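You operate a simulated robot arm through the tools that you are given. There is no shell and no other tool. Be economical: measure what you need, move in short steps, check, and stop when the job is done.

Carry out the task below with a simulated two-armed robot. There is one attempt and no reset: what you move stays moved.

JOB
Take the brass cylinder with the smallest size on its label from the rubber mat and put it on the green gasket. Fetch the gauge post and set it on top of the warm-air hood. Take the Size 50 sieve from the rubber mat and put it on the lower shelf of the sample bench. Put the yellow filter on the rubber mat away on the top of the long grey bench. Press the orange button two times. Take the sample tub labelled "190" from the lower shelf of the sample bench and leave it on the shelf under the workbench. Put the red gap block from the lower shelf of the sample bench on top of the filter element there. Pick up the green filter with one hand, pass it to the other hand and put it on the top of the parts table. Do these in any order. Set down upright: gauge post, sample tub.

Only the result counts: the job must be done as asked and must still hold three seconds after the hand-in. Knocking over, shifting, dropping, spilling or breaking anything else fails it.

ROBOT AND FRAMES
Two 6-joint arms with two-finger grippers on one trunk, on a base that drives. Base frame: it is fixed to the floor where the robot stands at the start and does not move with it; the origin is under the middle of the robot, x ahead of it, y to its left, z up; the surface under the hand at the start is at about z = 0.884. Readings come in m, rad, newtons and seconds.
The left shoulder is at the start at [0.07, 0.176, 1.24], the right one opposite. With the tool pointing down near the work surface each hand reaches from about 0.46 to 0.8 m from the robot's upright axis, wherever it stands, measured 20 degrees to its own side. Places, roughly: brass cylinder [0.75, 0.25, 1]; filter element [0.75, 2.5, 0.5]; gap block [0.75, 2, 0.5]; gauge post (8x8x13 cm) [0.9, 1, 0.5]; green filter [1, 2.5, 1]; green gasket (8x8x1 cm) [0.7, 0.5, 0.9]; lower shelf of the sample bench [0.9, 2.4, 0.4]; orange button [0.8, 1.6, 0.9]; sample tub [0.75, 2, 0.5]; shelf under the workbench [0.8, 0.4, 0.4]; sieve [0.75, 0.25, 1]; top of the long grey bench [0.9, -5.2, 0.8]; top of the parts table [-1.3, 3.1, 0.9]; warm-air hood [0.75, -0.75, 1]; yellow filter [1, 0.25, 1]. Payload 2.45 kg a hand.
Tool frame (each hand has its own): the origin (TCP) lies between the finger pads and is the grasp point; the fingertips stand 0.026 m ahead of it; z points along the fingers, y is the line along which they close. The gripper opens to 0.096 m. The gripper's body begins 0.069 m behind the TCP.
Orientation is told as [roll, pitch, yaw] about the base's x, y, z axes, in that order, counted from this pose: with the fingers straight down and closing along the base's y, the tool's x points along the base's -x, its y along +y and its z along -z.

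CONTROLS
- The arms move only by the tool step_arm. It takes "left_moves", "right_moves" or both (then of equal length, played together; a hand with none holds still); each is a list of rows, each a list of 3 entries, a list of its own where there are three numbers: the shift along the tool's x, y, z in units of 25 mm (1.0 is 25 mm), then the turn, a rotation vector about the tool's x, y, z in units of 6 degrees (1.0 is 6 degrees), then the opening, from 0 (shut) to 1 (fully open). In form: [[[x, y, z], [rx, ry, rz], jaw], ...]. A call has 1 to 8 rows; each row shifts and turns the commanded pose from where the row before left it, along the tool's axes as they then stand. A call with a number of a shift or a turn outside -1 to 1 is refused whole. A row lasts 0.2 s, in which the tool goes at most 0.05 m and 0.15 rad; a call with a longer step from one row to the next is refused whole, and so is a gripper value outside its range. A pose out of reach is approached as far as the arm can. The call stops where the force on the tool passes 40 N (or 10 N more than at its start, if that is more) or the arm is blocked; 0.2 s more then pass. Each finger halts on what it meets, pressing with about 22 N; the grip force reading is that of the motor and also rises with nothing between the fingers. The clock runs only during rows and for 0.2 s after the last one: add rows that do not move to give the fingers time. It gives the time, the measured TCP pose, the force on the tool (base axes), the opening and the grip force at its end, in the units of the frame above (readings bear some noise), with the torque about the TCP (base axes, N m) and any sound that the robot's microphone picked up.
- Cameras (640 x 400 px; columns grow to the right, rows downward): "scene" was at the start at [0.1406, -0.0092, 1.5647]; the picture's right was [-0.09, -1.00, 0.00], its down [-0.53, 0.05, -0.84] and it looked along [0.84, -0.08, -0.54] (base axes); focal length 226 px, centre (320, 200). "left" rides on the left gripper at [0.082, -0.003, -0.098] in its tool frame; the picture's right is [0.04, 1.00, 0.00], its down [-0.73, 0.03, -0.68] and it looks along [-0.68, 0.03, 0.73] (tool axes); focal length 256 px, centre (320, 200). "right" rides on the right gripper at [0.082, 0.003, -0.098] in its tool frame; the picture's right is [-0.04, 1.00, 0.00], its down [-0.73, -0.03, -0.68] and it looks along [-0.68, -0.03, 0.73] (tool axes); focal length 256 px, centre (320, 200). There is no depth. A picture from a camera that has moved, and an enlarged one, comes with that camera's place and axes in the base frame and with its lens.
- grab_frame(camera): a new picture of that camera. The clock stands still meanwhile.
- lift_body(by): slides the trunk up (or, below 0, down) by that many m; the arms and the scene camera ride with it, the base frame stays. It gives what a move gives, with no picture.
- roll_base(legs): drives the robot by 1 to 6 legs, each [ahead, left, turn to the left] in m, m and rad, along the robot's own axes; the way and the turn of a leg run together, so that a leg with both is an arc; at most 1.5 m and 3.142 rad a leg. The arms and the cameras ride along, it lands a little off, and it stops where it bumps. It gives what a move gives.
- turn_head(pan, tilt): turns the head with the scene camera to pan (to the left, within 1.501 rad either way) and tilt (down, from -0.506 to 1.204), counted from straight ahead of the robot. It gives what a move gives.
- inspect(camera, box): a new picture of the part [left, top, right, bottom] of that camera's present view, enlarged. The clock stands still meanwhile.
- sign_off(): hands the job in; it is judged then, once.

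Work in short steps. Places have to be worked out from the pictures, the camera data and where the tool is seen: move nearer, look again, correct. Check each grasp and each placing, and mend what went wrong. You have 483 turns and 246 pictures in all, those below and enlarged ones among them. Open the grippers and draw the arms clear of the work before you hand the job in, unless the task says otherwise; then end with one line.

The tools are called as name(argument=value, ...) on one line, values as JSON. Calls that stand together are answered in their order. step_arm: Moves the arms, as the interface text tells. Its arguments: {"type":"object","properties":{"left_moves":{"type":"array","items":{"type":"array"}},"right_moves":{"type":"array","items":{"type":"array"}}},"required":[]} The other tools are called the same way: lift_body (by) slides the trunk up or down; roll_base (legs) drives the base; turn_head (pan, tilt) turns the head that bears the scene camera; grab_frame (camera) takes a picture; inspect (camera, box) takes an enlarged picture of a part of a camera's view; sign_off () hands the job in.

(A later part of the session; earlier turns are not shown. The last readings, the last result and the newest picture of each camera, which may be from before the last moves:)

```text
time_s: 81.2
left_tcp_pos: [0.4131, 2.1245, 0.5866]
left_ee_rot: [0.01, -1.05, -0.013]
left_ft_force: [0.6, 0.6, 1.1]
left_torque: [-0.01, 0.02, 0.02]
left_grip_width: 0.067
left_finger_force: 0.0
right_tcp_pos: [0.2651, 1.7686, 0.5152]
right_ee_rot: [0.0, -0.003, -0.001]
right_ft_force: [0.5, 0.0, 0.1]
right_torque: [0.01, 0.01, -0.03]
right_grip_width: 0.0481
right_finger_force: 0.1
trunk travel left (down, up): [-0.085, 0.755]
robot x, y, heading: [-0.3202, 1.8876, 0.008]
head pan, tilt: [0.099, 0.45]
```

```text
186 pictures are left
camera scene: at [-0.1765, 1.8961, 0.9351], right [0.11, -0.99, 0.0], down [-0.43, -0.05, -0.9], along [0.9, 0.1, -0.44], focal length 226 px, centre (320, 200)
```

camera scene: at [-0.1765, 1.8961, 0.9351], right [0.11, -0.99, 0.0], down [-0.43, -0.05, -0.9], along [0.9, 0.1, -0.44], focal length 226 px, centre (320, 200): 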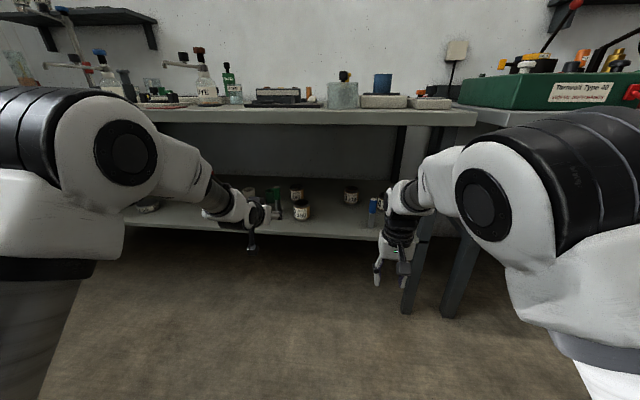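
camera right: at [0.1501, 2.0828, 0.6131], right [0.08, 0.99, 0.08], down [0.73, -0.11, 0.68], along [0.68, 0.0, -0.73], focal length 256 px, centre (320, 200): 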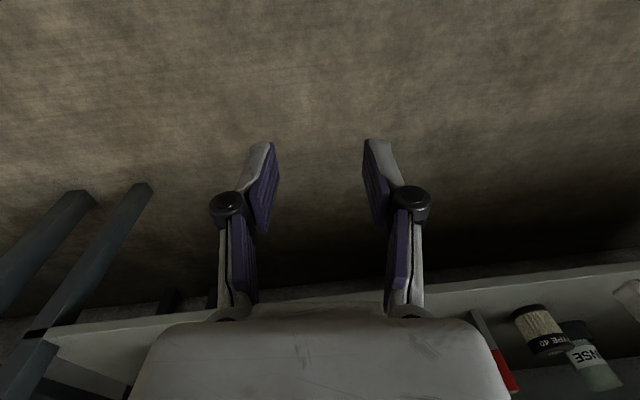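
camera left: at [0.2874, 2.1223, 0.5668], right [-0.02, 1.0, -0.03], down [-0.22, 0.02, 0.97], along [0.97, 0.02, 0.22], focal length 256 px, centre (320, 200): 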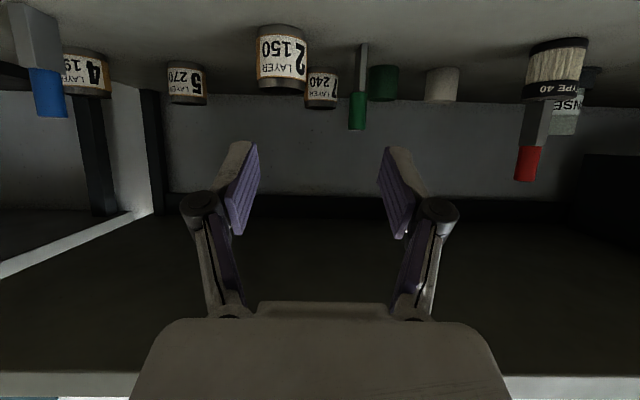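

The "4" tub reads LAYER 19x and stands behind the blue block near (0.85, 1.68). I'll take it with the right hand, pitched ~36° to pass over the block; meanwhile the left hand goes back to vertical and tucks in.

step_arm(left_moves=[[[0.4, 0, -0.69], [0, 1, 0], 0.7], [[0.47, 0, -0.65], [0, 1, 0], 0.7], [[0.535, 0, -0.59], [0, 1, 0], 0.7], [[0.59, 0, -0.535], [0, 1, 0], 0.7], [[0.65, 0, -0.47], [0, 1, 0], 0.7], [[0.69, 0, -0.4], [0, 1, 0], 0.7], [[0.73, 0, -0.33], [0, 1, 0], 0.7], [[0.76, 0, -0.25], [0, 1, 0], 0.7]], right_moves=[[[0, 0, 0], [0, -1, 0], 1], [[0, 0, 0], [0, -1, 0], 1], [[0, 0, 0], [0, -1, 0], 1], [[0, 0, 0], [0, -1, 0], 1], [[0, 0, 0], [0, -1, 0], 1], [[0, 0, 0], [0, -1, 0], 1], [[0, 0, 0], [0, 0, 0], 1], [[0, 0, 0], [0, 0, 0], 1]])

step_arm(left_moves=[[[0.78, 0, -0.17], [0, 1, 0], 0.5], [[0.8, 0, -0.08], [0, 1, 0], 0.5], [[0.8, 0, 0.8], [0, 0, 0], 0.5], [[0.8, 0, 0.8], [0, 0, 0], 0.5], [[0.6, 0, 0.8], [0, 0, 0], 0.5]])

grab_frame(camera="right")

grab_frame(camera="scene")

```text
time_s: 83.0
left_tcp_pos: [0.261, 2.1279, 0.5894]
left_ee_rot: [0.006, -0.209, -0.003]
left_ft_force: [-0.1, 0.0, 1.1]
left_torque: [-0.01, -0.02, 0.03]
left_grip_width: 0.0674
left_finger_force: 0.0
left hand out of reach, approached as far as the arm can: row 2
right_tcp_pos: [0.2771, 1.7416, 0.5256]
right_ee_rot: [0.081, -0.615, -0.076]
right_ft_force: [-0.8, -0.5, -0.2]
right_torque: [-0.01, 0.03, 0.0]
right_grip_width: 0.096
right_finger_force: 0.1
right hand out of reach, approached as far as the arm can: row 5, 6
trunk travel left (down, up): [-0.085, 0.755]
robot x, y, heading: [-0.3221, 1.8895, 0.005]
head pan, tilt: [0.099, 0.45]
```

```text
time_s: 84.2
left_tcp_pos: [0.1661, 2.1275, 0.5298]
left_ee_rot: [0.005, -0.001, -0.002]
left_ft_force: [0.2, -0.7, 0.1]
left_torque: [0.0, -0.01, -0.02]
left_grip_width: 0.048
left_finger_force: 0.1
right_tcp_pos: [0.2774, 1.7414, 0.5259]
right_ee_rot: [0.08, -0.618, -0.075]
right_ft_force: [-0.3, 0.3, -0.2]
right_torque: [0.04, -0.02, 0.01]
right_grip_width: 0.0959
right_finger_force: 0.0
trunk travel left (down, up): [-0.085, 0.755]
robot x, y, heading: [-0.3206, 1.892, 0.005]
head pan, tilt: [0.099, 0.45]
```

```text
185 pictures are left
camera right: at [0.1543, 1.7469, 0.559], right [0.06, 0.99, 0.09], down [0.2, -0.1, 0.97], along [0.98, -0.04, -0.2], focal length 256 px, centre (320, 200)
```

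right: 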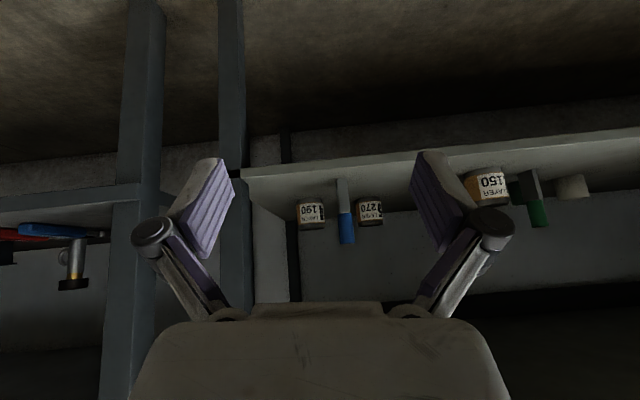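

```text
184 pictures are left
camera scene: at [-0.1766, 1.8961, 0.9351], right [0.11, -0.99, 0.0], down [-0.43, -0.05, -0.9], along [0.9, 0.09, -0.44], focal length 226 px, centre (320, 200)
```

scene: 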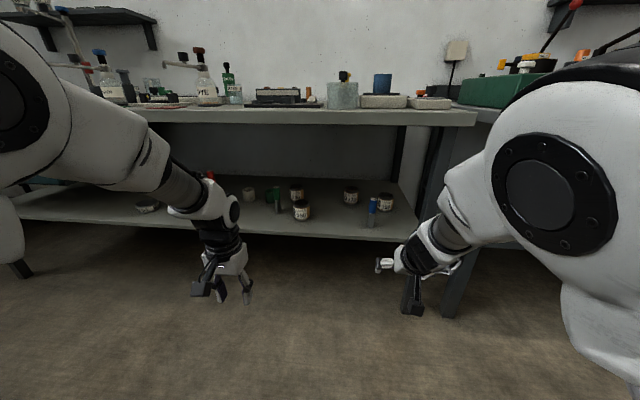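

inspect(camera="scene", box=[270, 160, 430, 260])

inspect(camera="right", box=[220, 150, 420, 275])

```text
4.00 times, centred on (350, 210) of scene
camera zoom: at [-0.1766, 1.8961, 0.9351], right [0.11, -0.99, 0.0], down [-0.43, -0.05, -0.9], along [0.9, 0.09, -0.44], focal length 905 px, centre (200, 160)
```

zoom: 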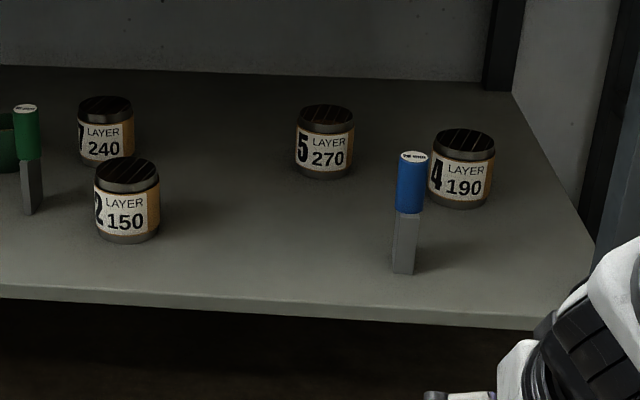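

```text
3.20 times, centred on (320, 212) of right
camera zoom: at [0.1543, 1.7469, 0.559], right [0.06, 0.99, 0.09], down [0.2, -0.1, 0.97], along [0.98, -0.04, -0.2], focal length 819 px, centre (320, 160)
```

zoom: 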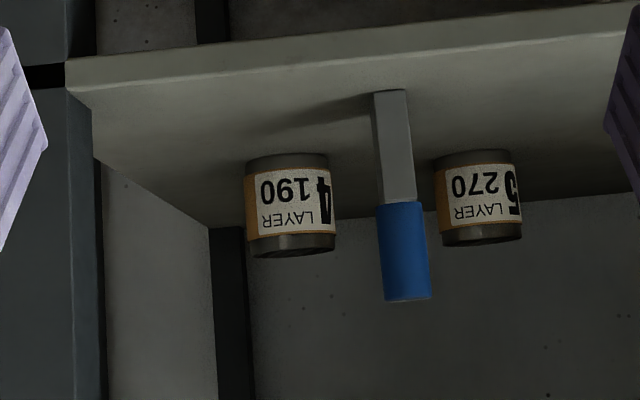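

The tub is "4 LAYER 190" at (0.836, 1.683), 75 mm wide, top 0.483; the blue block is at (0.66, 1.765), top ~0.545, and a bench leg stands near y = 1.59. I'll enter over the block at z ≈ 0.59; first I reach the right hand forward, right and up in free air.

step_arm(right_moves=[[[-0.81, -0.485, 0.158], [0, 0, 0], 1], [[-0.81, -0.485, 0.158], [0, 0, 0], 1], [[-0.81, -0.485, 0.158], [0, 0, 0], 1], [[-0.81, -0.485, 0.158], [0, 0, 0], 1], [[-0.81, -0.485, 0.158], [0, 0, 0], 1], [[-0.81, -0.485, 0.158], [0, 0, 0], 1], [[-0.81, -0.485, 0.158], [0, 0, 0], 1], [[-0.81, -0.485, 0.158], [0, 0, 0], 1]])

grab_frame(camera="right")

grab_frame(camera="scene")

```text
time_s: 86.0
left_tcp_pos: [0.1666, 2.1268, 0.5288]
left_ee_rot: [0.006, -0.002, -0.002]
left_ft_force: [0.2, -0.8, 0.4]
left_torque: [-0.01, 0.03, 0.01]
left_grip_width: 0.048
left_finger_force: 0.0
right_tcp_pos: [0.4225, 1.6528, 0.5866]
right_ee_rot: [0.001, -0.629, -0.002]
right_ft_force: [0.2, -0.1, -0.8]
right_torque: [0.01, 0.05, 0.0]
right_grip_width: 0.0957
right_finger_force: 0.1
trunk travel left (down, up): [-0.085, 0.755]
robot x, y, heading: [-0.3206, 1.8858, 0.002]
head pan, tilt: [0.099, 0.45]
```

```text
181 pictures are left
camera right: at [0.2996, 1.6573, 0.6183], right [0.03, 1.0, 0.02], down [0.19, -0.03, 0.98], along [0.98, -0.03, -0.19], focal length 256 px, centre (320, 200)
```

right: 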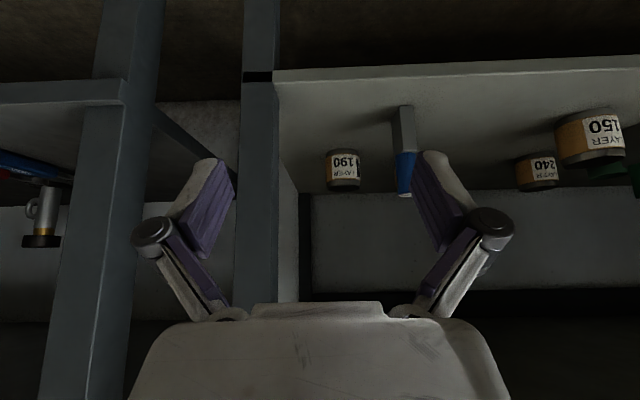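

```text
180 pictures are left
camera scene: at [-0.1764, 1.896, 0.9351], right [0.11, -0.99, 0.0], down [-0.43, -0.05, -0.9], along [0.9, 0.09, -0.44], focal length 226 px, centre (320, 200)
```

scene: 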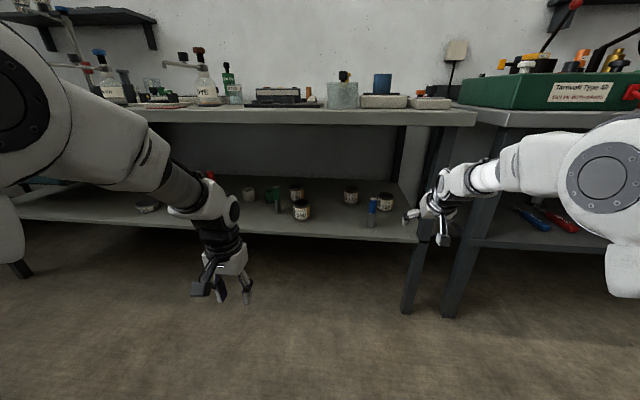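

Orientation is clean now. Leg edge reads y ≈ 1.607, tub y ≈ 1.686. I roll in 0.2 m and 33 mm left, then look again.

roll_base(legs=[[0, 0.035, 0], [0.2, 0, 0]])

grab_frame(camera="right")

grab_frame(camera="scene")

```text
time_s: 88.0
left_tcp_pos: [0.3653, 2.1597, 0.5298]
left_ee_rot: [0.005, -0.002, -0.007]
left_ft_force: [-0.8, -0.2, -0.1]
left_torque: [0.02, -0.02, 0.01]
left_grip_width: 0.048
left_finger_force: 0.0
right_tcp_pos: [0.6183, 1.6847, 0.5866]
right_ee_rot: [-0.001, -0.632, -0.008]
right_ft_force: [0.5, 0.2, 0.5]
right_torque: [-0.02, 0.01, -0.01]
right_grip_width: 0.0959
right_finger_force: 0.1
trunk travel left (down, up): [-0.085, 0.755]
robot x, y, heading: [-0.1217, 1.9239, 0.001]
head pan, tilt: [0.099, 0.45]
```

```text
179 pictures are left
camera right: at [0.4963, 1.6894, 0.6181], right [0.04, 1.0, 0.02], down [0.19, -0.03, 0.98], along [0.98, -0.03, -0.19], focal length 256 px, centre (320, 200)
```

right: 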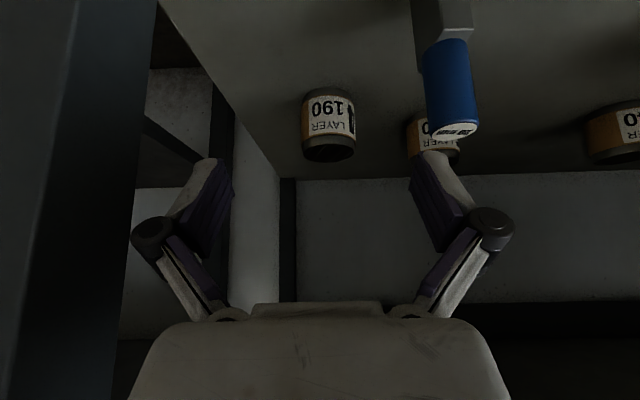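

```text
178 pictures are left
camera scene: at [0.0218, 1.9304, 0.935], right [0.1, -0.99, 0.0], down [-0.43, -0.04, -0.9], along [0.9, 0.09, -0.44], focal length 226 px, centre (320, 200)
```

scene: 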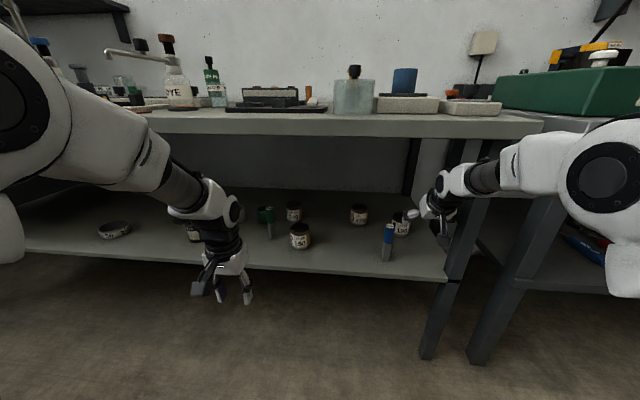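

Tub is nearly dead ahead and the block's top passes beneath the fingers. I roll another 0.2 m in.

roll_base(legs=[[0.2, 0.004, 0]])

grab_frame(camera="right")

grab_frame(camera="scene")

```text
time_s: 89.9
left_tcp_pos: [0.5552, 2.1383, 0.5331]
left_ee_rot: [0.008, -0.009, -0.051]
left_ft_force: [-0.7, 1.0, 0.3]
left_torque: [0.0, 0.02, -0.01]
left_grip_width: 0.0481
left_finger_force: 0.1
right_tcp_pos: [0.7449, 1.6563, 0.5377]
right_ee_rot: [-0.016, -0.497, -0.037]
right_ft_force: [1.4, -0.4, 0.1]
right_torque: [-0.01, 0.12, -0.03]
right_grip_width: 0.096
right_finger_force: 0.0
trunk travel left (down, up): [-0.085, 0.755]
robot x, y, heading: [0.0568, 1.9234, -0.048]
head pan, tilt: [0.099, 0.45]
stopped in leg 1: the robot was blocked; the commanded pose is now the measured one
```

```text
177 pictures are left
camera right: at [0.6274, 1.6664, 0.5849], right [0.08, 1.0, 0.01], down [0.32, -0.03, 0.95], along [0.94, -0.07, -0.32], focal length 256 px, centre (320, 200)
```

right: 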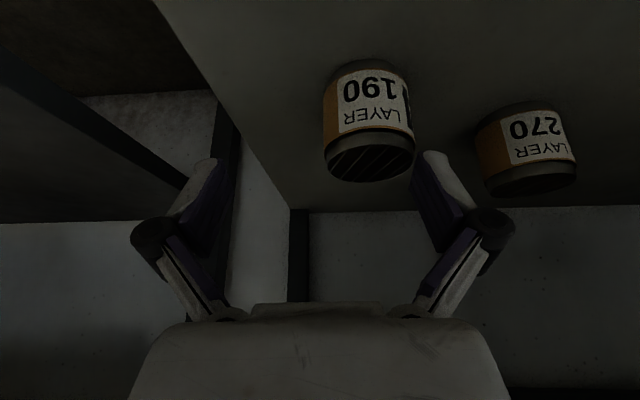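

```text
176 pictures are left
camera scene: at [0.1998, 1.9234, 0.9374], right [0.06, -1.0, 0.0], down [-0.43, -0.02, -0.9], along [0.9, 0.05, -0.43], focal length 226 px, centre (320, 200)
```

scene: 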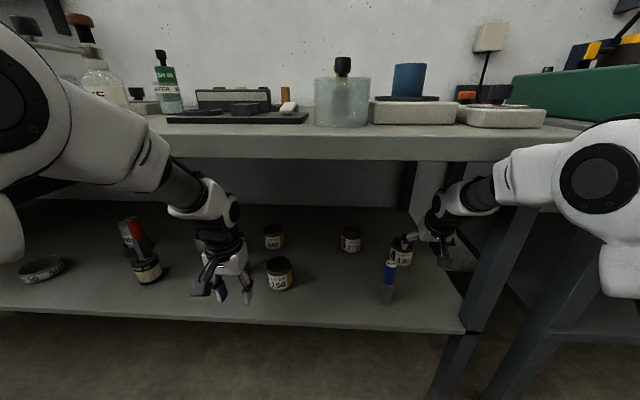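

The right arm's forearm bumped the bench edge and turned the robot slightly; nothing on the shelf moved. I back out, square up, and will re-enter with the trunk lower and the arm more stretched.

roll_base(legs=[[-0.06, 0, 0.03], [-0.14, 0, 0.02]])

lift_body(by=-0.08)

grab_frame(camera="right")

grab_frame(camera="scene")

```text
time_s: 91.8
left_tcp_pos: [0.3453, 2.164, 0.5291]
left_ee_rot: [0.007, -0.004, -0.004]
left_ft_force: [0.2, -0.3, 0.0]
left_torque: [0.02, 0.0, 0.03]
left_grip_width: 0.0478
left_finger_force: 0.0
right_tcp_pos: [0.5589, 1.6923, 0.5344]
right_ee_rot: [-0.018, -0.495, 0.011]
right_ft_force: [-0.4, 0.9, -0.6]
right_torque: [0.03, -0.01, 0.0]
right_grip_width: 0.096
right_finger_force: 0.1
trunk travel left (down, up): [-0.085, 0.755]
robot x, y, heading: [-0.1366, 1.9238, 0.002]
head pan, tilt: [0.099, 0.45]
```

```text
time_s: 93.0
left_tcp_pos: [0.3474, 2.164, 0.4497]
left_ee_rot: [0.005, -0.002, -0.003]
left_ft_force: [0.2, -0.8, -0.2]
left_torque: [0.03, 0.0, 0.0]
left_grip_width: 0.0481
left_finger_force: 0.0
right_tcp_pos: [0.5598, 1.6925, 0.4548]
right_ee_rot: [-0.019, -0.496, 0.012]
right_ft_force: [-0.6, -0.4, 1.2]
right_torque: [-0.01, 0.02, 0.01]
right_grip_width: 0.096
right_finger_force: 0.1
trunk travel left (down, up): [-0.005, 0.835]
robot x, y, heading: [-0.1403, 1.9294, 0.002]
head pan, tilt: [0.099, 0.45]
```

```text
175 pictures are left
camera right: at [0.442, 1.6968, 0.5016], right [0.03, 1.0, 0.0], down [0.32, -0.01, 0.95], along [0.95, -0.03, -0.32], focal length 256 px, centre (320, 200)
```

right: 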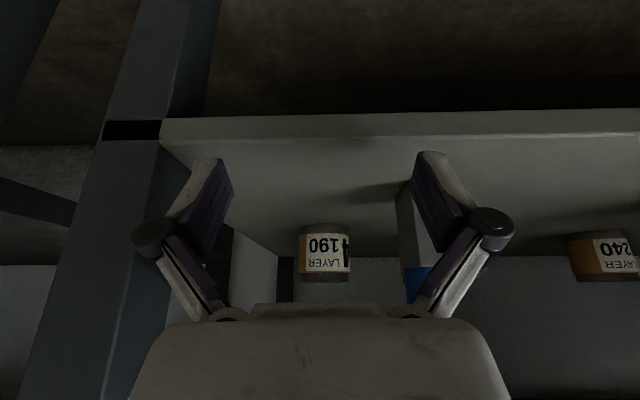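

```text
174 pictures are left
camera scene: at [0.0033, 1.9333, 0.8552], right [0.1, -0.99, 0.0], down [-0.43, -0.04, -0.9], along [0.9, 0.09, -0.44], focal length 226 px, centre (320, 200)
```

scene: 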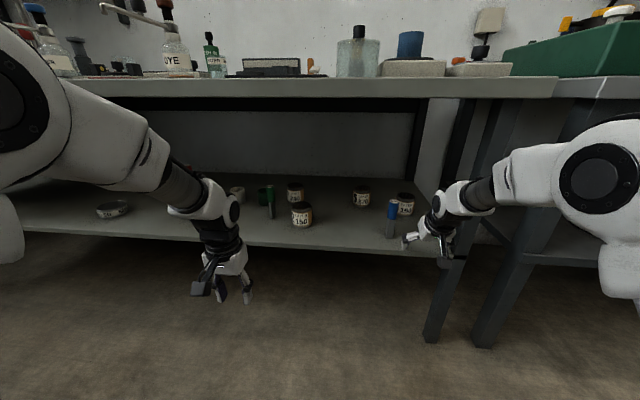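

I raise the right hand to z ≈ 0.56 with more pitch (46°) and reach, and lift the left hand 50 mm.

step_arm(right_moves=[[[-0.86, -0.04, -0.33], [-0.08, -0.98, 0.1], 1], [[-0.89, -0.04, -0.245], [0, -0.98, 0], 1], [[-0.91, -0.04, -0.15], [0, -0.98, 0], 1], [[-0.92, -0.04, -0.055], [0, 0, 0], 1], [[-0.92, -0.04, -0.055], [0, 0, 0], 1], [[-0.92, -0.04, -0.055], [0, 0, 0], 1], [[0, 0, 0], [0, 0, 0], 1]], left_moves=[[[0, 0, -0.35], [0, 0, 0], 0.5], [[0, 0, -0.35], [0, 0, 0], 0.5], [[0, 0, -0.35], [0, 0, 0], 0.5], [[0, 0, -0.35], [0, 0, 0], 0.5], [[0, 0, -0.35], [0, 0, 0], 0.5], [[0, 0, -0.35], [0, 0, 0], 0.5], [[0, 0, 0], [0, 0, 0], 0.5]])

grab_frame(camera="scene")

grab_frame(camera="right")

```text
time_s: 94.6
left_tcp_pos: [0.3454, 2.1649, 0.5008]
left_ee_rot: [0.007, -0.003, -0.006]
left_ft_force: [0.3, -1.1, -0.3]
left_torque: [0.03, 0.0, 0.01]
left_grip_width: 0.048
left_finger_force: 0.0
right_tcp_pos: [0.6502, 1.6866, 0.5607]
right_ee_rot: [-0.003, -0.803, 0.001]
right_ft_force: [0.2, -0.4, -1.2]
right_torque: [0.01, 0.01, 0.06]
right_grip_width: 0.0962
right_finger_force: 0.1
trunk travel left (down, up): [-0.005, 0.835]
robot x, y, heading: [-0.1363, 1.9247, 0.007]
head pan, tilt: [0.099, 0.45]
```

```text
173 pictures are left
camera scene: at [0.0034, 1.9333, 0.8551], right [0.1, -0.99, 0.0], down [-0.43, -0.04, -0.9], along [0.9, 0.09, -0.44], focal length 226 px, centre (320, 200)
```

scene: 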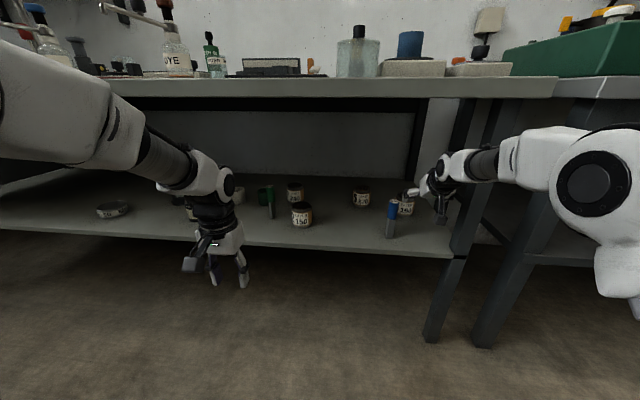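

```text
172 pictures are left
camera right: at [0.5245, 1.6908, 0.5693], right [0.03, 1.0, 0.03], down [0.02, -0.03, 1.0], along [1.0, -0.03, -0.02], focal length 256 px, centre (320, 200)
```

right: 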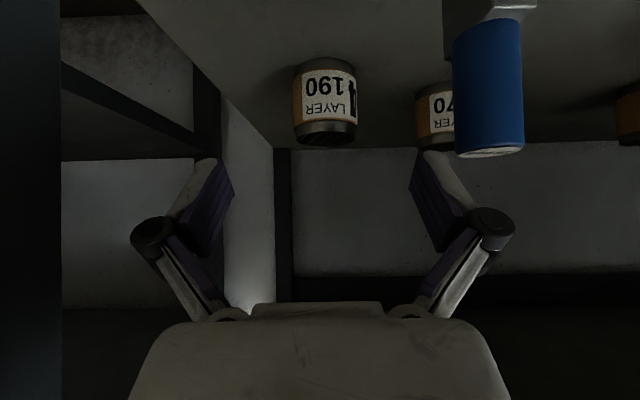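

The forearm now runs low and level (elbow top ≈ 0.81). I roll in 0.1 m and check readings.

roll_base(legs=[[0.1, 0.004, -0.004]])

grab_frame(camera="scene")

grab_frame(camera="right")

```text
time_s: 95.8
left_tcp_pos: [0.4473, 2.1673, 0.5017]
left_ee_rot: [0.005, -0.001, -0.004]
left_ft_force: [0.0, -0.2, 0.1]
left_torque: [-0.01, -0.02, 0.02]
left_grip_width: 0.0481
left_finger_force: 0.1
right_tcp_pos: [0.7514, 1.691, 0.5596]
right_ee_rot: [-0.003, -0.804, 0.003]
right_ft_force: [0.5, -0.3, -0.8]
right_torque: [0.04, 0.01, 0.0]
right_grip_width: 0.0961
right_finger_force: 0.1
trunk travel left (down, up): [-0.005, 0.835]
robot x, y, heading: [-0.0392, 1.9285, 0.001]
head pan, tilt: [0.099, 0.45]
```

```text
171 pictures are left
camera scene: at [0.1042, 1.9375, 0.855], right [0.1, -0.99, 0.0], down [-0.43, -0.04, -0.9], along [0.9, 0.09, -0.44], focal length 226 px, centre (320, 200)
```

scene: 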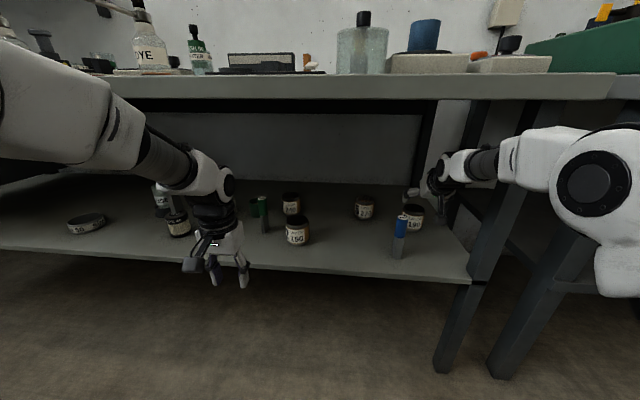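

```text
170 pictures are left
camera right: at [0.6249, 1.6947, 0.569], right [0.03, 1.0, 0.03], down [0.02, -0.03, 1.0], along [1.0, -0.03, -0.02], focal length 256 px, centre (320, 200)
```

right: 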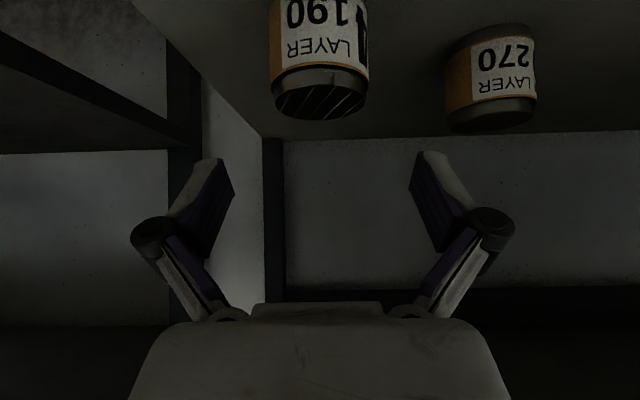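

Tub aligned (y ≈ 1.691). I roll the last 80 mm in.

roll_base(legs=[[0.08, 0, 0]])

grab_frame(camera="right")

inspect(camera="scene", box=[340, 80, 640, 280])

```text
time_s: 96.8
left_tcp_pos: [0.5276, 2.1678, 0.5015]
left_ee_rot: [0.006, -0.001, -0.003]
left_ft_force: [1.0, -1.0, 0.3]
left_torque: [0.0, 0.01, -0.02]
left_grip_width: 0.0477
left_finger_force: 0.1
right_tcp_pos: [0.8326, 1.6924, 0.5587]
right_ee_rot: [-0.003, -0.804, 0.003]
right_ft_force: [0.1, 0.1, 0.0]
right_torque: [-0.03, -0.01, -0.01]
right_grip_width: 0.0959
right_finger_force: 0.1
trunk travel left (down, up): [-0.005, 0.835]
robot x, y, heading: [0.0441, 1.9289, 0.005]
head pan, tilt: [0.099, 0.45]
```

```text
169 pictures are left
camera right: at [0.7061, 1.6964, 0.5689], right [0.03, 1.0, 0.03], down [0.02, -0.03, 1.0], along [1.0, -0.03, -0.02], focal length 256 px, centre (320, 200)
```

right: 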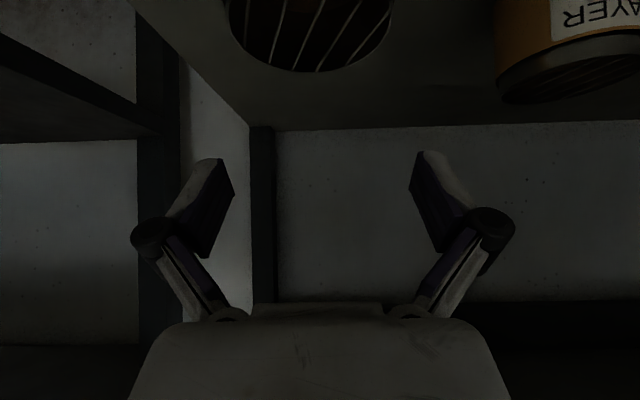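

```text
2.00 times, centred on (490, 180) of scene
camera zoom: at [0.1849, 1.9382, 0.855], right [0.1, -0.99, 0.0], down [-0.43, -0.05, -0.9], along [0.9, 0.09, -0.44], focal length 452 px, centre (-20, 240)
```

zoom: 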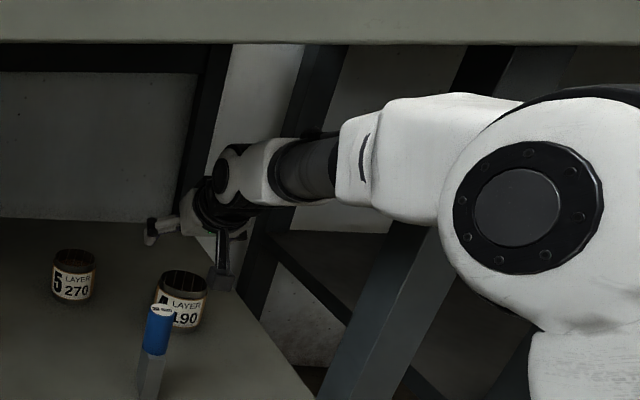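

Tub lid centre reads (0.832, 1.689), straight beneath the tool. I lower vertically 100 mm with the jaws open.

step_arm(right_moves=[[[0.72, -0.03, 0.695], [0, 0, 0], 1], [[0.72, -0.03, 0.695], [0, 0, 0], 1], [[0.72, -0.03, 0.695], [0, 0, 0], 1], [[0.72, -0.03, 0.695], [0, 0, 0], 1], [[0, 0, 0], [0, 0, 0], 1]])

grab_frame(camera="right")

```text
time_s: 98.0
left_tcp_pos: [0.5272, 2.1685, 0.5012]
left_ee_rot: [0.006, -0.001, 0.0]
left_ft_force: [0.5, -0.9, -0.3]
left_torque: [0.02, 0.05, -0.03]
left_grip_width: 0.0481
left_finger_force: 0.1
right_tcp_pos: [0.829, 1.6899, 0.4582]
right_ee_rot: [-0.004, -0.804, 0.003]
right_ft_force: [0.1, -0.7, 0.5]
right_torque: [-0.01, 0.04, 0.02]
right_grip_width: 0.096
right_finger_force: 0.2
trunk travel left (down, up): [-0.005, 0.835]
robot x, y, heading: [0.0401, 1.9272, 0.005]
head pan, tilt: [0.099, 0.45]
```

```text
167 pictures are left
camera right: at [0.7037, 1.6935, 0.4678], right [0.03, 1.0, 0.03], down [0.02, -0.03, 1.0], along [1.0, -0.03, -0.02], focal length 256 px, centre (320, 200)
```

right: 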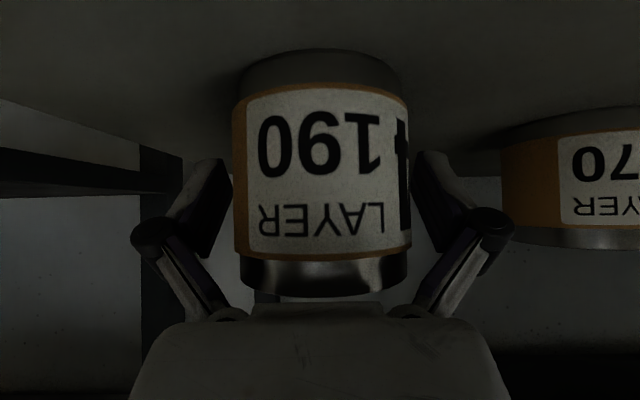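

The tub is centred between the fingers. I close and lift 15 mm.

step_arm(right_moves=[[[0, 0, 0], [0, 0, 0], 0.5], [[0, 0, 0], [0, 0, 0], 0.5], [[0, 0, 0], [0, 0, 0], 0.5], [[-0.22, 0, -0.21], [0, 0, 0], 0.5], [[-0.22, 0, -0.21], [0, 0, 0], 0.5], [[0, 0, 0], [0, 0, 0], 0.5]])

grab_frame(camera="right")

```text
time_s: 99.4
left_tcp_pos: [0.5278, 2.1694, 0.5011]
left_ee_rot: [0.004, -0.002, -0.002]
left_ft_force: [-0.4, -0.8, 0.2]
left_torque: [-0.01, 0.0, 0.0]
left_grip_width: 0.0479
left_finger_force: 0.0
right_tcp_pos: [0.8322, 1.6884, 0.4733]
right_ee_rot: [-0.005, -0.801, 0.004]
right_ft_force: [-0.1, 0.0, -3.6]
right_torque: [-0.02, -0.04, 0.02]
right_grip_width: 0.0701
right_finger_force: 22.2
trunk travel left (down, up): [-0.005, 0.835]
robot x, y, heading: [0.0417, 1.934, 0.006]
head pan, tilt: [0.099, 0.45]
```

```text
166 pictures are left
camera right: at [0.7065, 1.6932, 0.483], right [0.03, 1.0, 0.03], down [0.02, -0.03, 1.0], along [1.0, -0.03, -0.02], focal length 256 px, centre (320, 200)
```

right: 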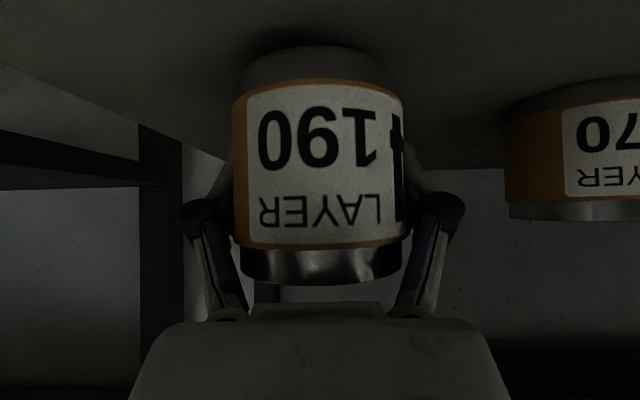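

Held at 70 mm with the weight on it. I raise it to z ≈ 0.575, upright, then back out straight.

step_arm(right_moves=[[[-0.72, -0.04, -0.695], [0, 0, 0], 0.5], [[-0.72, -0.04, -0.695], [0, 0, 0], 0.5], [[-0.72, -0.04, -0.695], [0, 0, 0], 0.5], [[-0.72, -0.04, -0.695], [0, 0, 0], 0.5], [[0, 0, 0], [0, 0, 0], 0.5]])

roll_base(legs=[[-0.2, 0, 0]])

grab_frame(camera="scene")

```text
time_s: 100.6
left_tcp_pos: [0.5274, 2.1688, 0.5002]
left_ee_rot: [0.007, -0.003, -0.002]
left_ft_force: [-0.2, -0.4, -0.3]
left_torque: [0.0, 0.0, 0.04]
left_grip_width: 0.0479
left_finger_force: 0.1
right_tcp_pos: [0.8326, 1.6839, 0.5742]
right_ee_rot: [-0.003, -0.801, 0.003]
right_ft_force: [0.5, 0.0, -4.4]
right_torque: [0.01, -0.01, 0.02]
right_grip_width: 0.0702
right_finger_force: 22.1
trunk travel left (down, up): [-0.005, 0.835]
robot x, y, heading: [0.0379, 1.926, 0.003]
head pan, tilt: [0.099, 0.45]
```

```text
time_s: 102.2
left_tcp_pos: [0.3212, 2.1719, 0.5001]
left_ee_rot: [0.005, -0.002, 0.006]
left_ft_force: [0.2, 1.0, 0.0]
left_torque: [0.0, 0.03, 0.0]
left_grip_width: 0.0479
left_finger_force: 0.1
right_tcp_pos: [0.6302, 1.6882, 0.5733]
right_ee_rot: [-0.004, -0.802, 0.011]
right_ft_force: [-0.3, -0.1, -4.0]
right_torque: [0.0, -0.05, 0.01]
right_grip_width: 0.0703
right_finger_force: 22.7
trunk travel left (down, up): [-0.005, 0.835]
robot x, y, heading: [-0.164, 1.9301, 0.014]
head pan, tilt: [0.099, 0.45]
```

```text
165 pictures are left
camera scene: at [-0.0192, 1.9373, 0.8551], right [0.11, -0.99, 0.0], down [-0.43, -0.05, -0.9], along [0.89, 0.1, -0.44], focal length 226 px, centre (320, 200)
```

scene: 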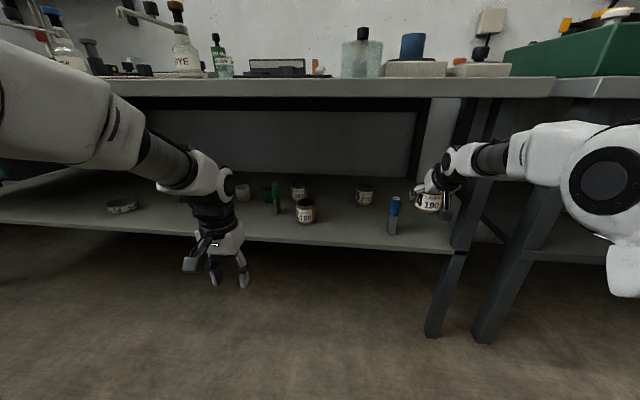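

The tub is clear of the block. I back off further and drive right 1.1 m to face the workbench's lower shelf.

roll_base(legs=[[-0.3, 0, -0.012], [0, -1.1, 0]])

turn_head(pan=0.0, tilt=0.35)

grab_frame(camera="scene")

grab_frame(camera="left")

```text
time_s: 109.5
left_tcp_pos: [0.0308, 1.0722, 0.5016]
left_ee_rot: [0.005, -0.002, -0.001]
left_ft_force: [-0.1, 0.1, 0.5]
left_torque: [-0.03, 0.03, -0.02]
left_grip_width: 0.0478
left_finger_force: 0.0
right_tcp_pos: [0.3352, 0.5898, 0.5735]
right_ee_rot: [-0.004, -0.803, 0.006]
right_ft_force: [0.5, 0.5, -2.2]
right_torque: [-0.01, -0.08, 0.01]
right_grip_width: 0.0697
right_finger_force: 22.2
trunk travel left (down, up): [-0.005, 0.835]
robot x, y, heading: [-0.4564, 0.8311, 0.009]
head pan, tilt: [0.099, 0.45]
```

```text
time_s: 110.1
left_tcp_pos: [0.0313, 1.0733, 0.5002]
left_ee_rot: [0.005, -0.001, 0.0]
left_ft_force: [-0.1, 0.2, 0.2]
left_torque: [0.0, 0.03, 0.0]
left_grip_width: 0.0481
left_finger_force: 0.2
right_tcp_pos: [0.335, 0.5874, 0.5726]
right_ee_rot: [-0.004, -0.803, 0.006]
right_ft_force: [-0.2, 0.0, -2.5]
right_torque: [0.02, -0.05, 0.0]
right_grip_width: 0.0699
right_finger_force: 22.0
trunk travel left (down, up): [-0.005, 0.835]
robot x, y, heading: [-0.4551, 0.8339, 0.009]
head pan, tilt: [0.0, 0.351]
```

```text
164 pictures are left
camera scene: at [-0.3097, 0.8323, 0.8642], right [0.01, -1.0, 0.0], down [-0.34, 0.0, -0.94], along [0.94, 0.01, -0.34], focal length 226 px, centre (320, 200)
```

scene: 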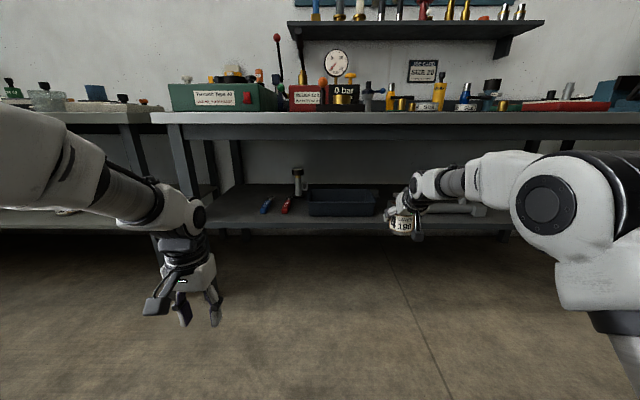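

```text
163 pictures are left
camera left: at [-0.0518, 1.0701, 0.6], right [-0.04, 1.0, 0.01], down [0.73, 0.03, 0.68], along [0.68, 0.03, -0.73], focal length 256 px, centre (320, 200)
```

left: 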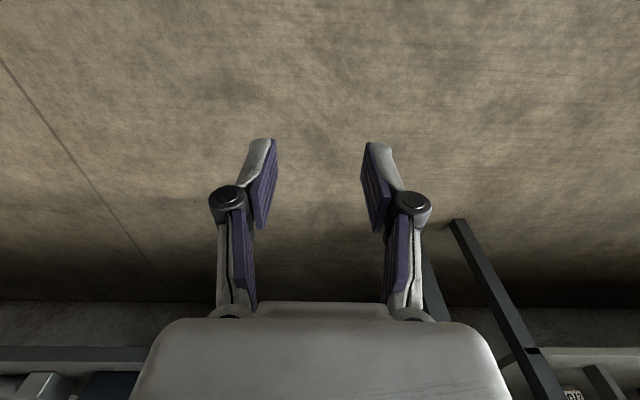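

inspect(camera="scene", box=[210, 140, 410, 260])

inspect(camera="scene", box=[380, 140, 640, 260])

```text
3.20 times, centred on (310, 200) of scene
camera zoom: at [-0.3097, 0.8323, 0.8642], right [0.01, -1.0, 0.0], down [-0.34, 0.0, -0.94], along [0.94, 0.01, -0.34], focal length 724 px, centre (352, 200)
```

zoom: 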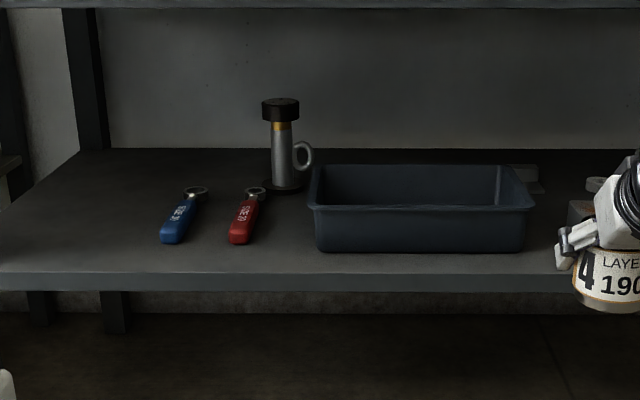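

```text
2.46 times, centred on (510, 200) of scene
camera zoom: at [-0.3097, 0.8323, 0.8642], right [0.01, -1.0, 0.0], down [-0.34, 0.0, -0.94], along [0.94, 0.01, -0.34], focal length 557 px, centre (-148, 200)
```

zoom: 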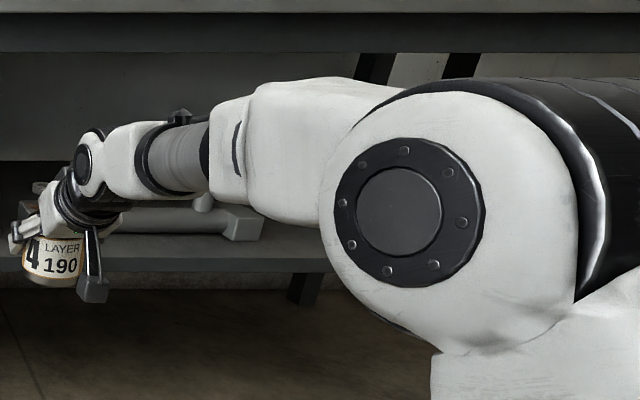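

The gauge post (black base and head, mug-like handle on its −y side) stands near (1.0, 0.975). The shelf's left part is crowded; I look at its right part for a free spot for the tub.

roll_base(legs=[[0, -0.6, -0.009]])

turn_head(pan=0.1, tilt=0.45)

grab_frame(camera="scene")

grab_frame(camera="right")

```text
time_s: 113.5
left_tcp_pos: [0.0345, 0.4699, 0.5004]
left_ee_rot: [0.007, -0.001, -0.002]
left_ft_force: [0.1, 0.6, -0.4]
left_torque: [0.01, 0.01, 0.0]
left_grip_width: 0.0482
left_finger_force: 0.0
right_tcp_pos: [0.3384, -0.0151, 0.5741]
right_ee_rot: [-0.005, -0.803, 0.004]
right_ft_force: [0.3, 0.8, -3.3]
right_torque: [-0.01, -0.02, 0.02]
right_grip_width: 0.0697
right_finger_force: 21.8
trunk travel left (down, up): [-0.005, 0.835]
robot x, y, heading: [-0.4485, 0.2371, 0.005]
head pan, tilt: [0.0, 0.351]
```

```text
time_s: 114.2
left_tcp_pos: [0.0353, 0.4705, 0.5]
left_ee_rot: [0.005, -0.003, -0.004]
left_ft_force: [-0.8, -0.2, -0.3]
left_torque: [-0.01, 0.03, -0.03]
left_grip_width: 0.0478
left_finger_force: 0.0
right_tcp_pos: [0.3391, -0.0158, 0.5727]
right_ee_rot: [-0.005, -0.802, 0.002]
right_ft_force: [-0.3, -0.2, -4.2]
right_torque: [0.0, -0.06, -0.01]
right_grip_width: 0.0698
right_finger_force: 22.2
trunk travel left (down, up): [-0.005, 0.835]
robot x, y, heading: [-0.4544, 0.2327, 0.006]
head pan, tilt: [0.099, 0.45]
```

```text
160 pictures are left
camera scene: at [-0.3079, 0.2398, 0.8551], right [0.1, -0.99, 0.0], down [-0.43, -0.04, -0.9], along [0.9, 0.09, -0.44], focal length 226 px, centre (320, 200)
```

scene: 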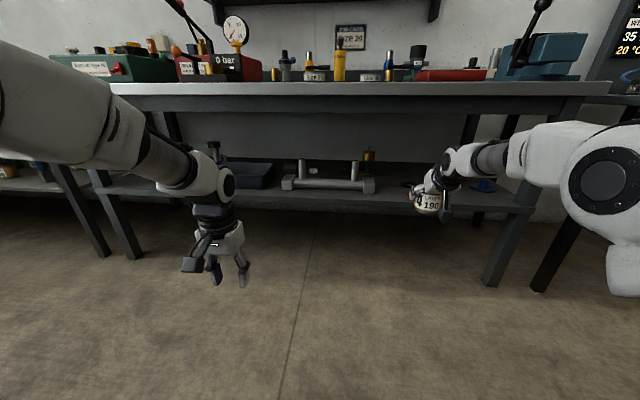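

```text
159 pictures are left
camera right: at [0.2121, -0.0111, 0.5825], right [0.03, 1.0, 0.03], down [0.02, -0.03, 1.0], along [1.0, -0.03, -0.02], focal length 256 px, centre (320, 200)
```

right: 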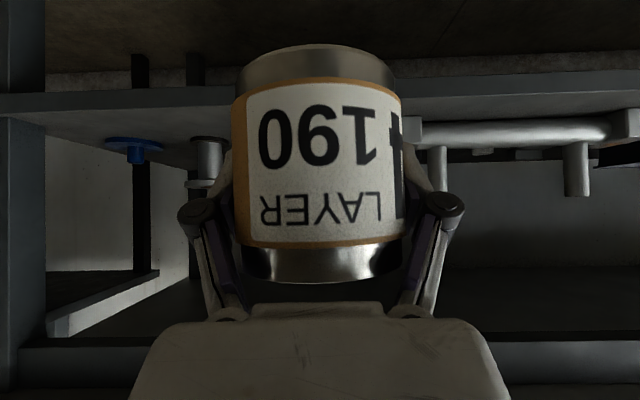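

inspect(camera="scene", box=[230, 130, 520, 230])

```text
2.21 times, centred on (375, 180) of scene
camera zoom: at [-0.3079, 0.2398, 0.8551], right [0.1, -0.99, 0.0], down [-0.43, -0.04, -0.9], along [0.9, 0.09, -0.44], focal length 499 px, centre (199, 244)
```

zoom: 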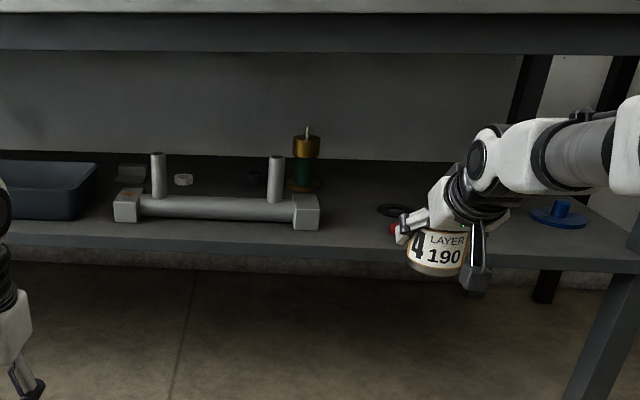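

Right of the grey bracket there seems to be a gap near y ≈ 0. I pitch the left hand forward (it needs that for the post anyway) and slide right so its camera can look at that gap.

step_arm(left_moves=[[[-0.8, 0, 0], [0, -1, 0], 1], [[-0.796, 0, 0.084], [0, -1, 0], 1], [[-0.78, 0, 0.166], [0, -1, 0], 1], [[-0.76, 0, 0.247], [0, -1, 0], 1], [[-0.73, 0, 0.325], [0, -1, 0], 1], [[-0.69, 0, 0.4], [0, -1, 0], 1], [[-0.647, 0, 0.47], [0, -1, 0], 1], [[-0.594, 0, 0.535], [0, -1, 0], 1]])

roll_base(legs=[[0, -0.45, 0]])

grab_frame(camera="left")

grab_frame(camera="scene")

```text
time_s: 116.0
left_tcp_pos: [0.1967, 0.4707, 0.4999]
left_ee_rot: [0.007, -0.839, -0.01]
left_ft_force: [0.4, -0.6, 0.4]
left_torque: [-0.01, 0.01, 0.02]
left_grip_width: 0.0957
left_finger_force: 0.1
right_tcp_pos: [0.3386, -0.0157, 0.5736]
right_ee_rot: [-0.003, -0.803, 0.002]
right_ft_force: [0.3, 0.4, -4.2]
right_torque: [-0.01, -0.05, 0.01]
right_grip_width: 0.0696
right_finger_force: 22.2
trunk travel left (down, up): [-0.005, 0.835]
robot x, y, heading: [-0.4511, 0.2318, 0.004]
head pan, tilt: [0.099, 0.45]
```

```text
time_s: 118.7
left_tcp_pos: [0.1974, 0.0242, 0.5008]
left_ee_rot: [0.009, -0.839, -0.013]
left_ft_force: [1.3, 0.0, 0.1]
left_torque: [0.0, 0.01, 0.0]
left_grip_width: 0.0958
left_finger_force: 0.0
right_tcp_pos: [0.3381, -0.4618, 0.5739]
right_ee_rot: [-0.002, -0.804, -0.003]
right_ft_force: [0.7, 0.8, -4.9]
right_torque: [0.0, 0.0, 0.03]
right_grip_width: 0.0697
right_finger_force: 22.2
trunk travel left (down, up): [-0.005, 0.835]
robot x, y, heading: [-0.4532, -0.2138, 0.003]
head pan, tilt: [0.099, 0.45]
```

```text
157 pictures are left
camera left: at [0.0702, 0.0229, 0.5066], right [-0.02, 1.0, -0.02], down [-0.02, 0.02, 1.0], along [1.0, 0.02, 0.01], focal length 256 px, centre (320, 200)
```

left: 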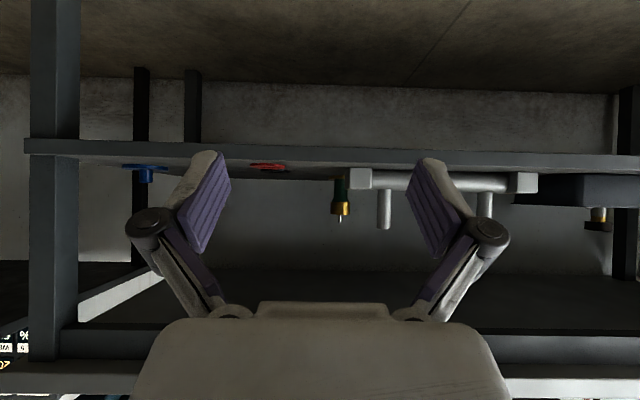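

```text
156 pictures are left
camera scene: at [-0.3068, -0.2046, 0.855], right [0.1, -0.99, 0.0], down [-0.43, -0.04, -0.9], along [0.9, 0.09, -0.44], focal length 226 px, centre (320, 200)
```

scene: 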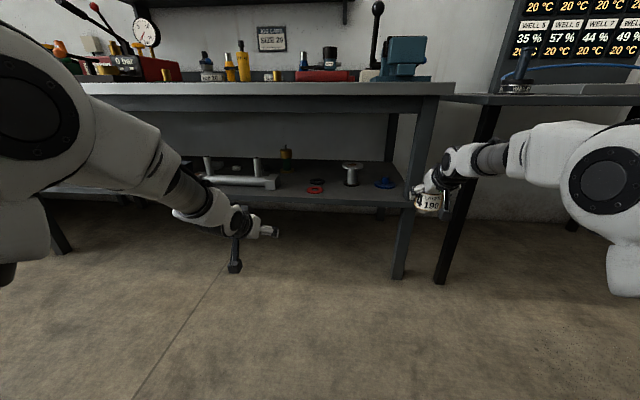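

inspect(camera="scene", box=[190, 130, 420, 240])

```text
2.78 times, centred on (305, 185) of scene
camera zoom: at [-0.3068, -0.2046, 0.855], right [0.1, -0.99, 0.0], down [-0.43, -0.04, -0.9], along [0.9, 0.09, -0.44], focal length 629 px, centre (362, 242)
```

zoom: 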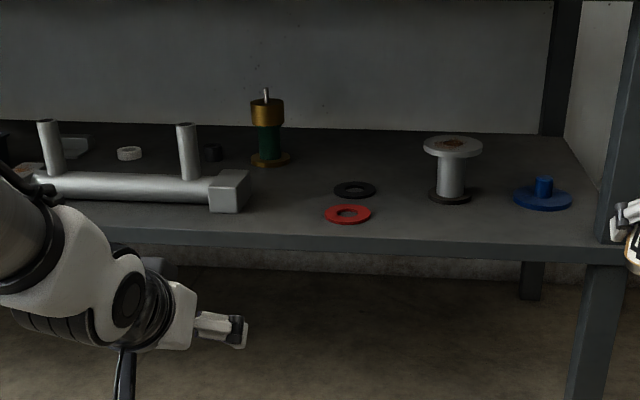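

The gap between bracket (right end y ≈ 0.115) and red ring (left edge ≈ −0.041) is centred at y ≈ 0.037; shelf front ≈ 0.64. I drive so the tub comes to (0.71, 0.037), staying above.

roll_base(legs=[[0, 0.5, 0], [0.25, 0, 0]])

turn_head(pan=-0.2, tilt=0.45)

grab_frame(camera="scene")

```text
time_s: 123.0
left_tcp_pos: [0.4436, 0.5286, 0.5004]
left_ee_rot: [0.008, -0.84, -0.008]
left_ft_force: [0.1, 0.6, -0.5]
left_torque: [0.01, 0.01, -0.01]
left_grip_width: 0.0963
left_finger_force: 0.2
right_tcp_pos: [0.5873, 0.0432, 0.5722]
right_ee_rot: [-0.004, -0.802, 0.007]
right_ft_force: [-0.4, 0.5, -4.0]
right_torque: [0.0, -0.03, 0.01]
right_grip_width: 0.0696
right_finger_force: 22.0
trunk travel left (down, up): [-0.005, 0.835]
robot x, y, heading: [-0.2035, 0.29, 0.01]
head pan, tilt: [0.099, 0.45]
```

```text
time_s: 123.8
left_tcp_pos: [0.4438, 0.5289, 0.5009]
left_ee_rot: [0.009, -0.84, -0.008]
left_ft_force: [0.2, -0.1, -0.4]
left_torque: [-0.01, -0.03, 0.03]
left_grip_width: 0.0959
left_finger_force: 0.2
right_tcp_pos: [0.5868, 0.0425, 0.5729]
right_ee_rot: [-0.003, -0.802, 0.006]
right_ft_force: [-0.8, -0.3, -3.5]
right_torque: [0.01, -0.1, 0.05]
right_grip_width: 0.0698
right_finger_force: 21.8
trunk travel left (down, up): [-0.005, 0.835]
robot x, y, heading: [-0.2054, 0.2872, 0.008]
head pan, tilt: [-0.201, 0.45]
```

```text
154 pictures are left
camera scene: at [-0.061, 0.2688, 0.855], right [-0.19, -0.98, 0.0], down [-0.43, 0.08, -0.9], along [0.88, -0.17, -0.44], focal length 226 px, centre (320, 200)
```

scene: 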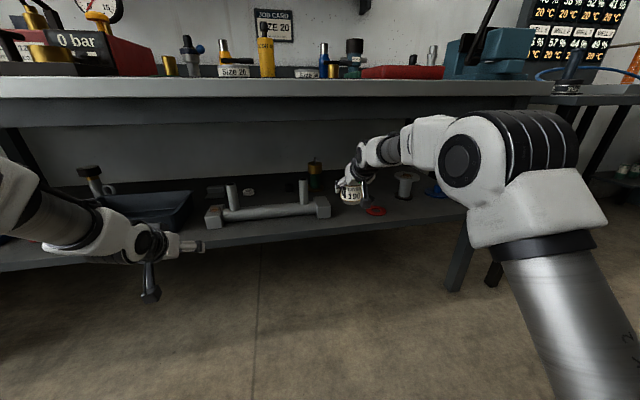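

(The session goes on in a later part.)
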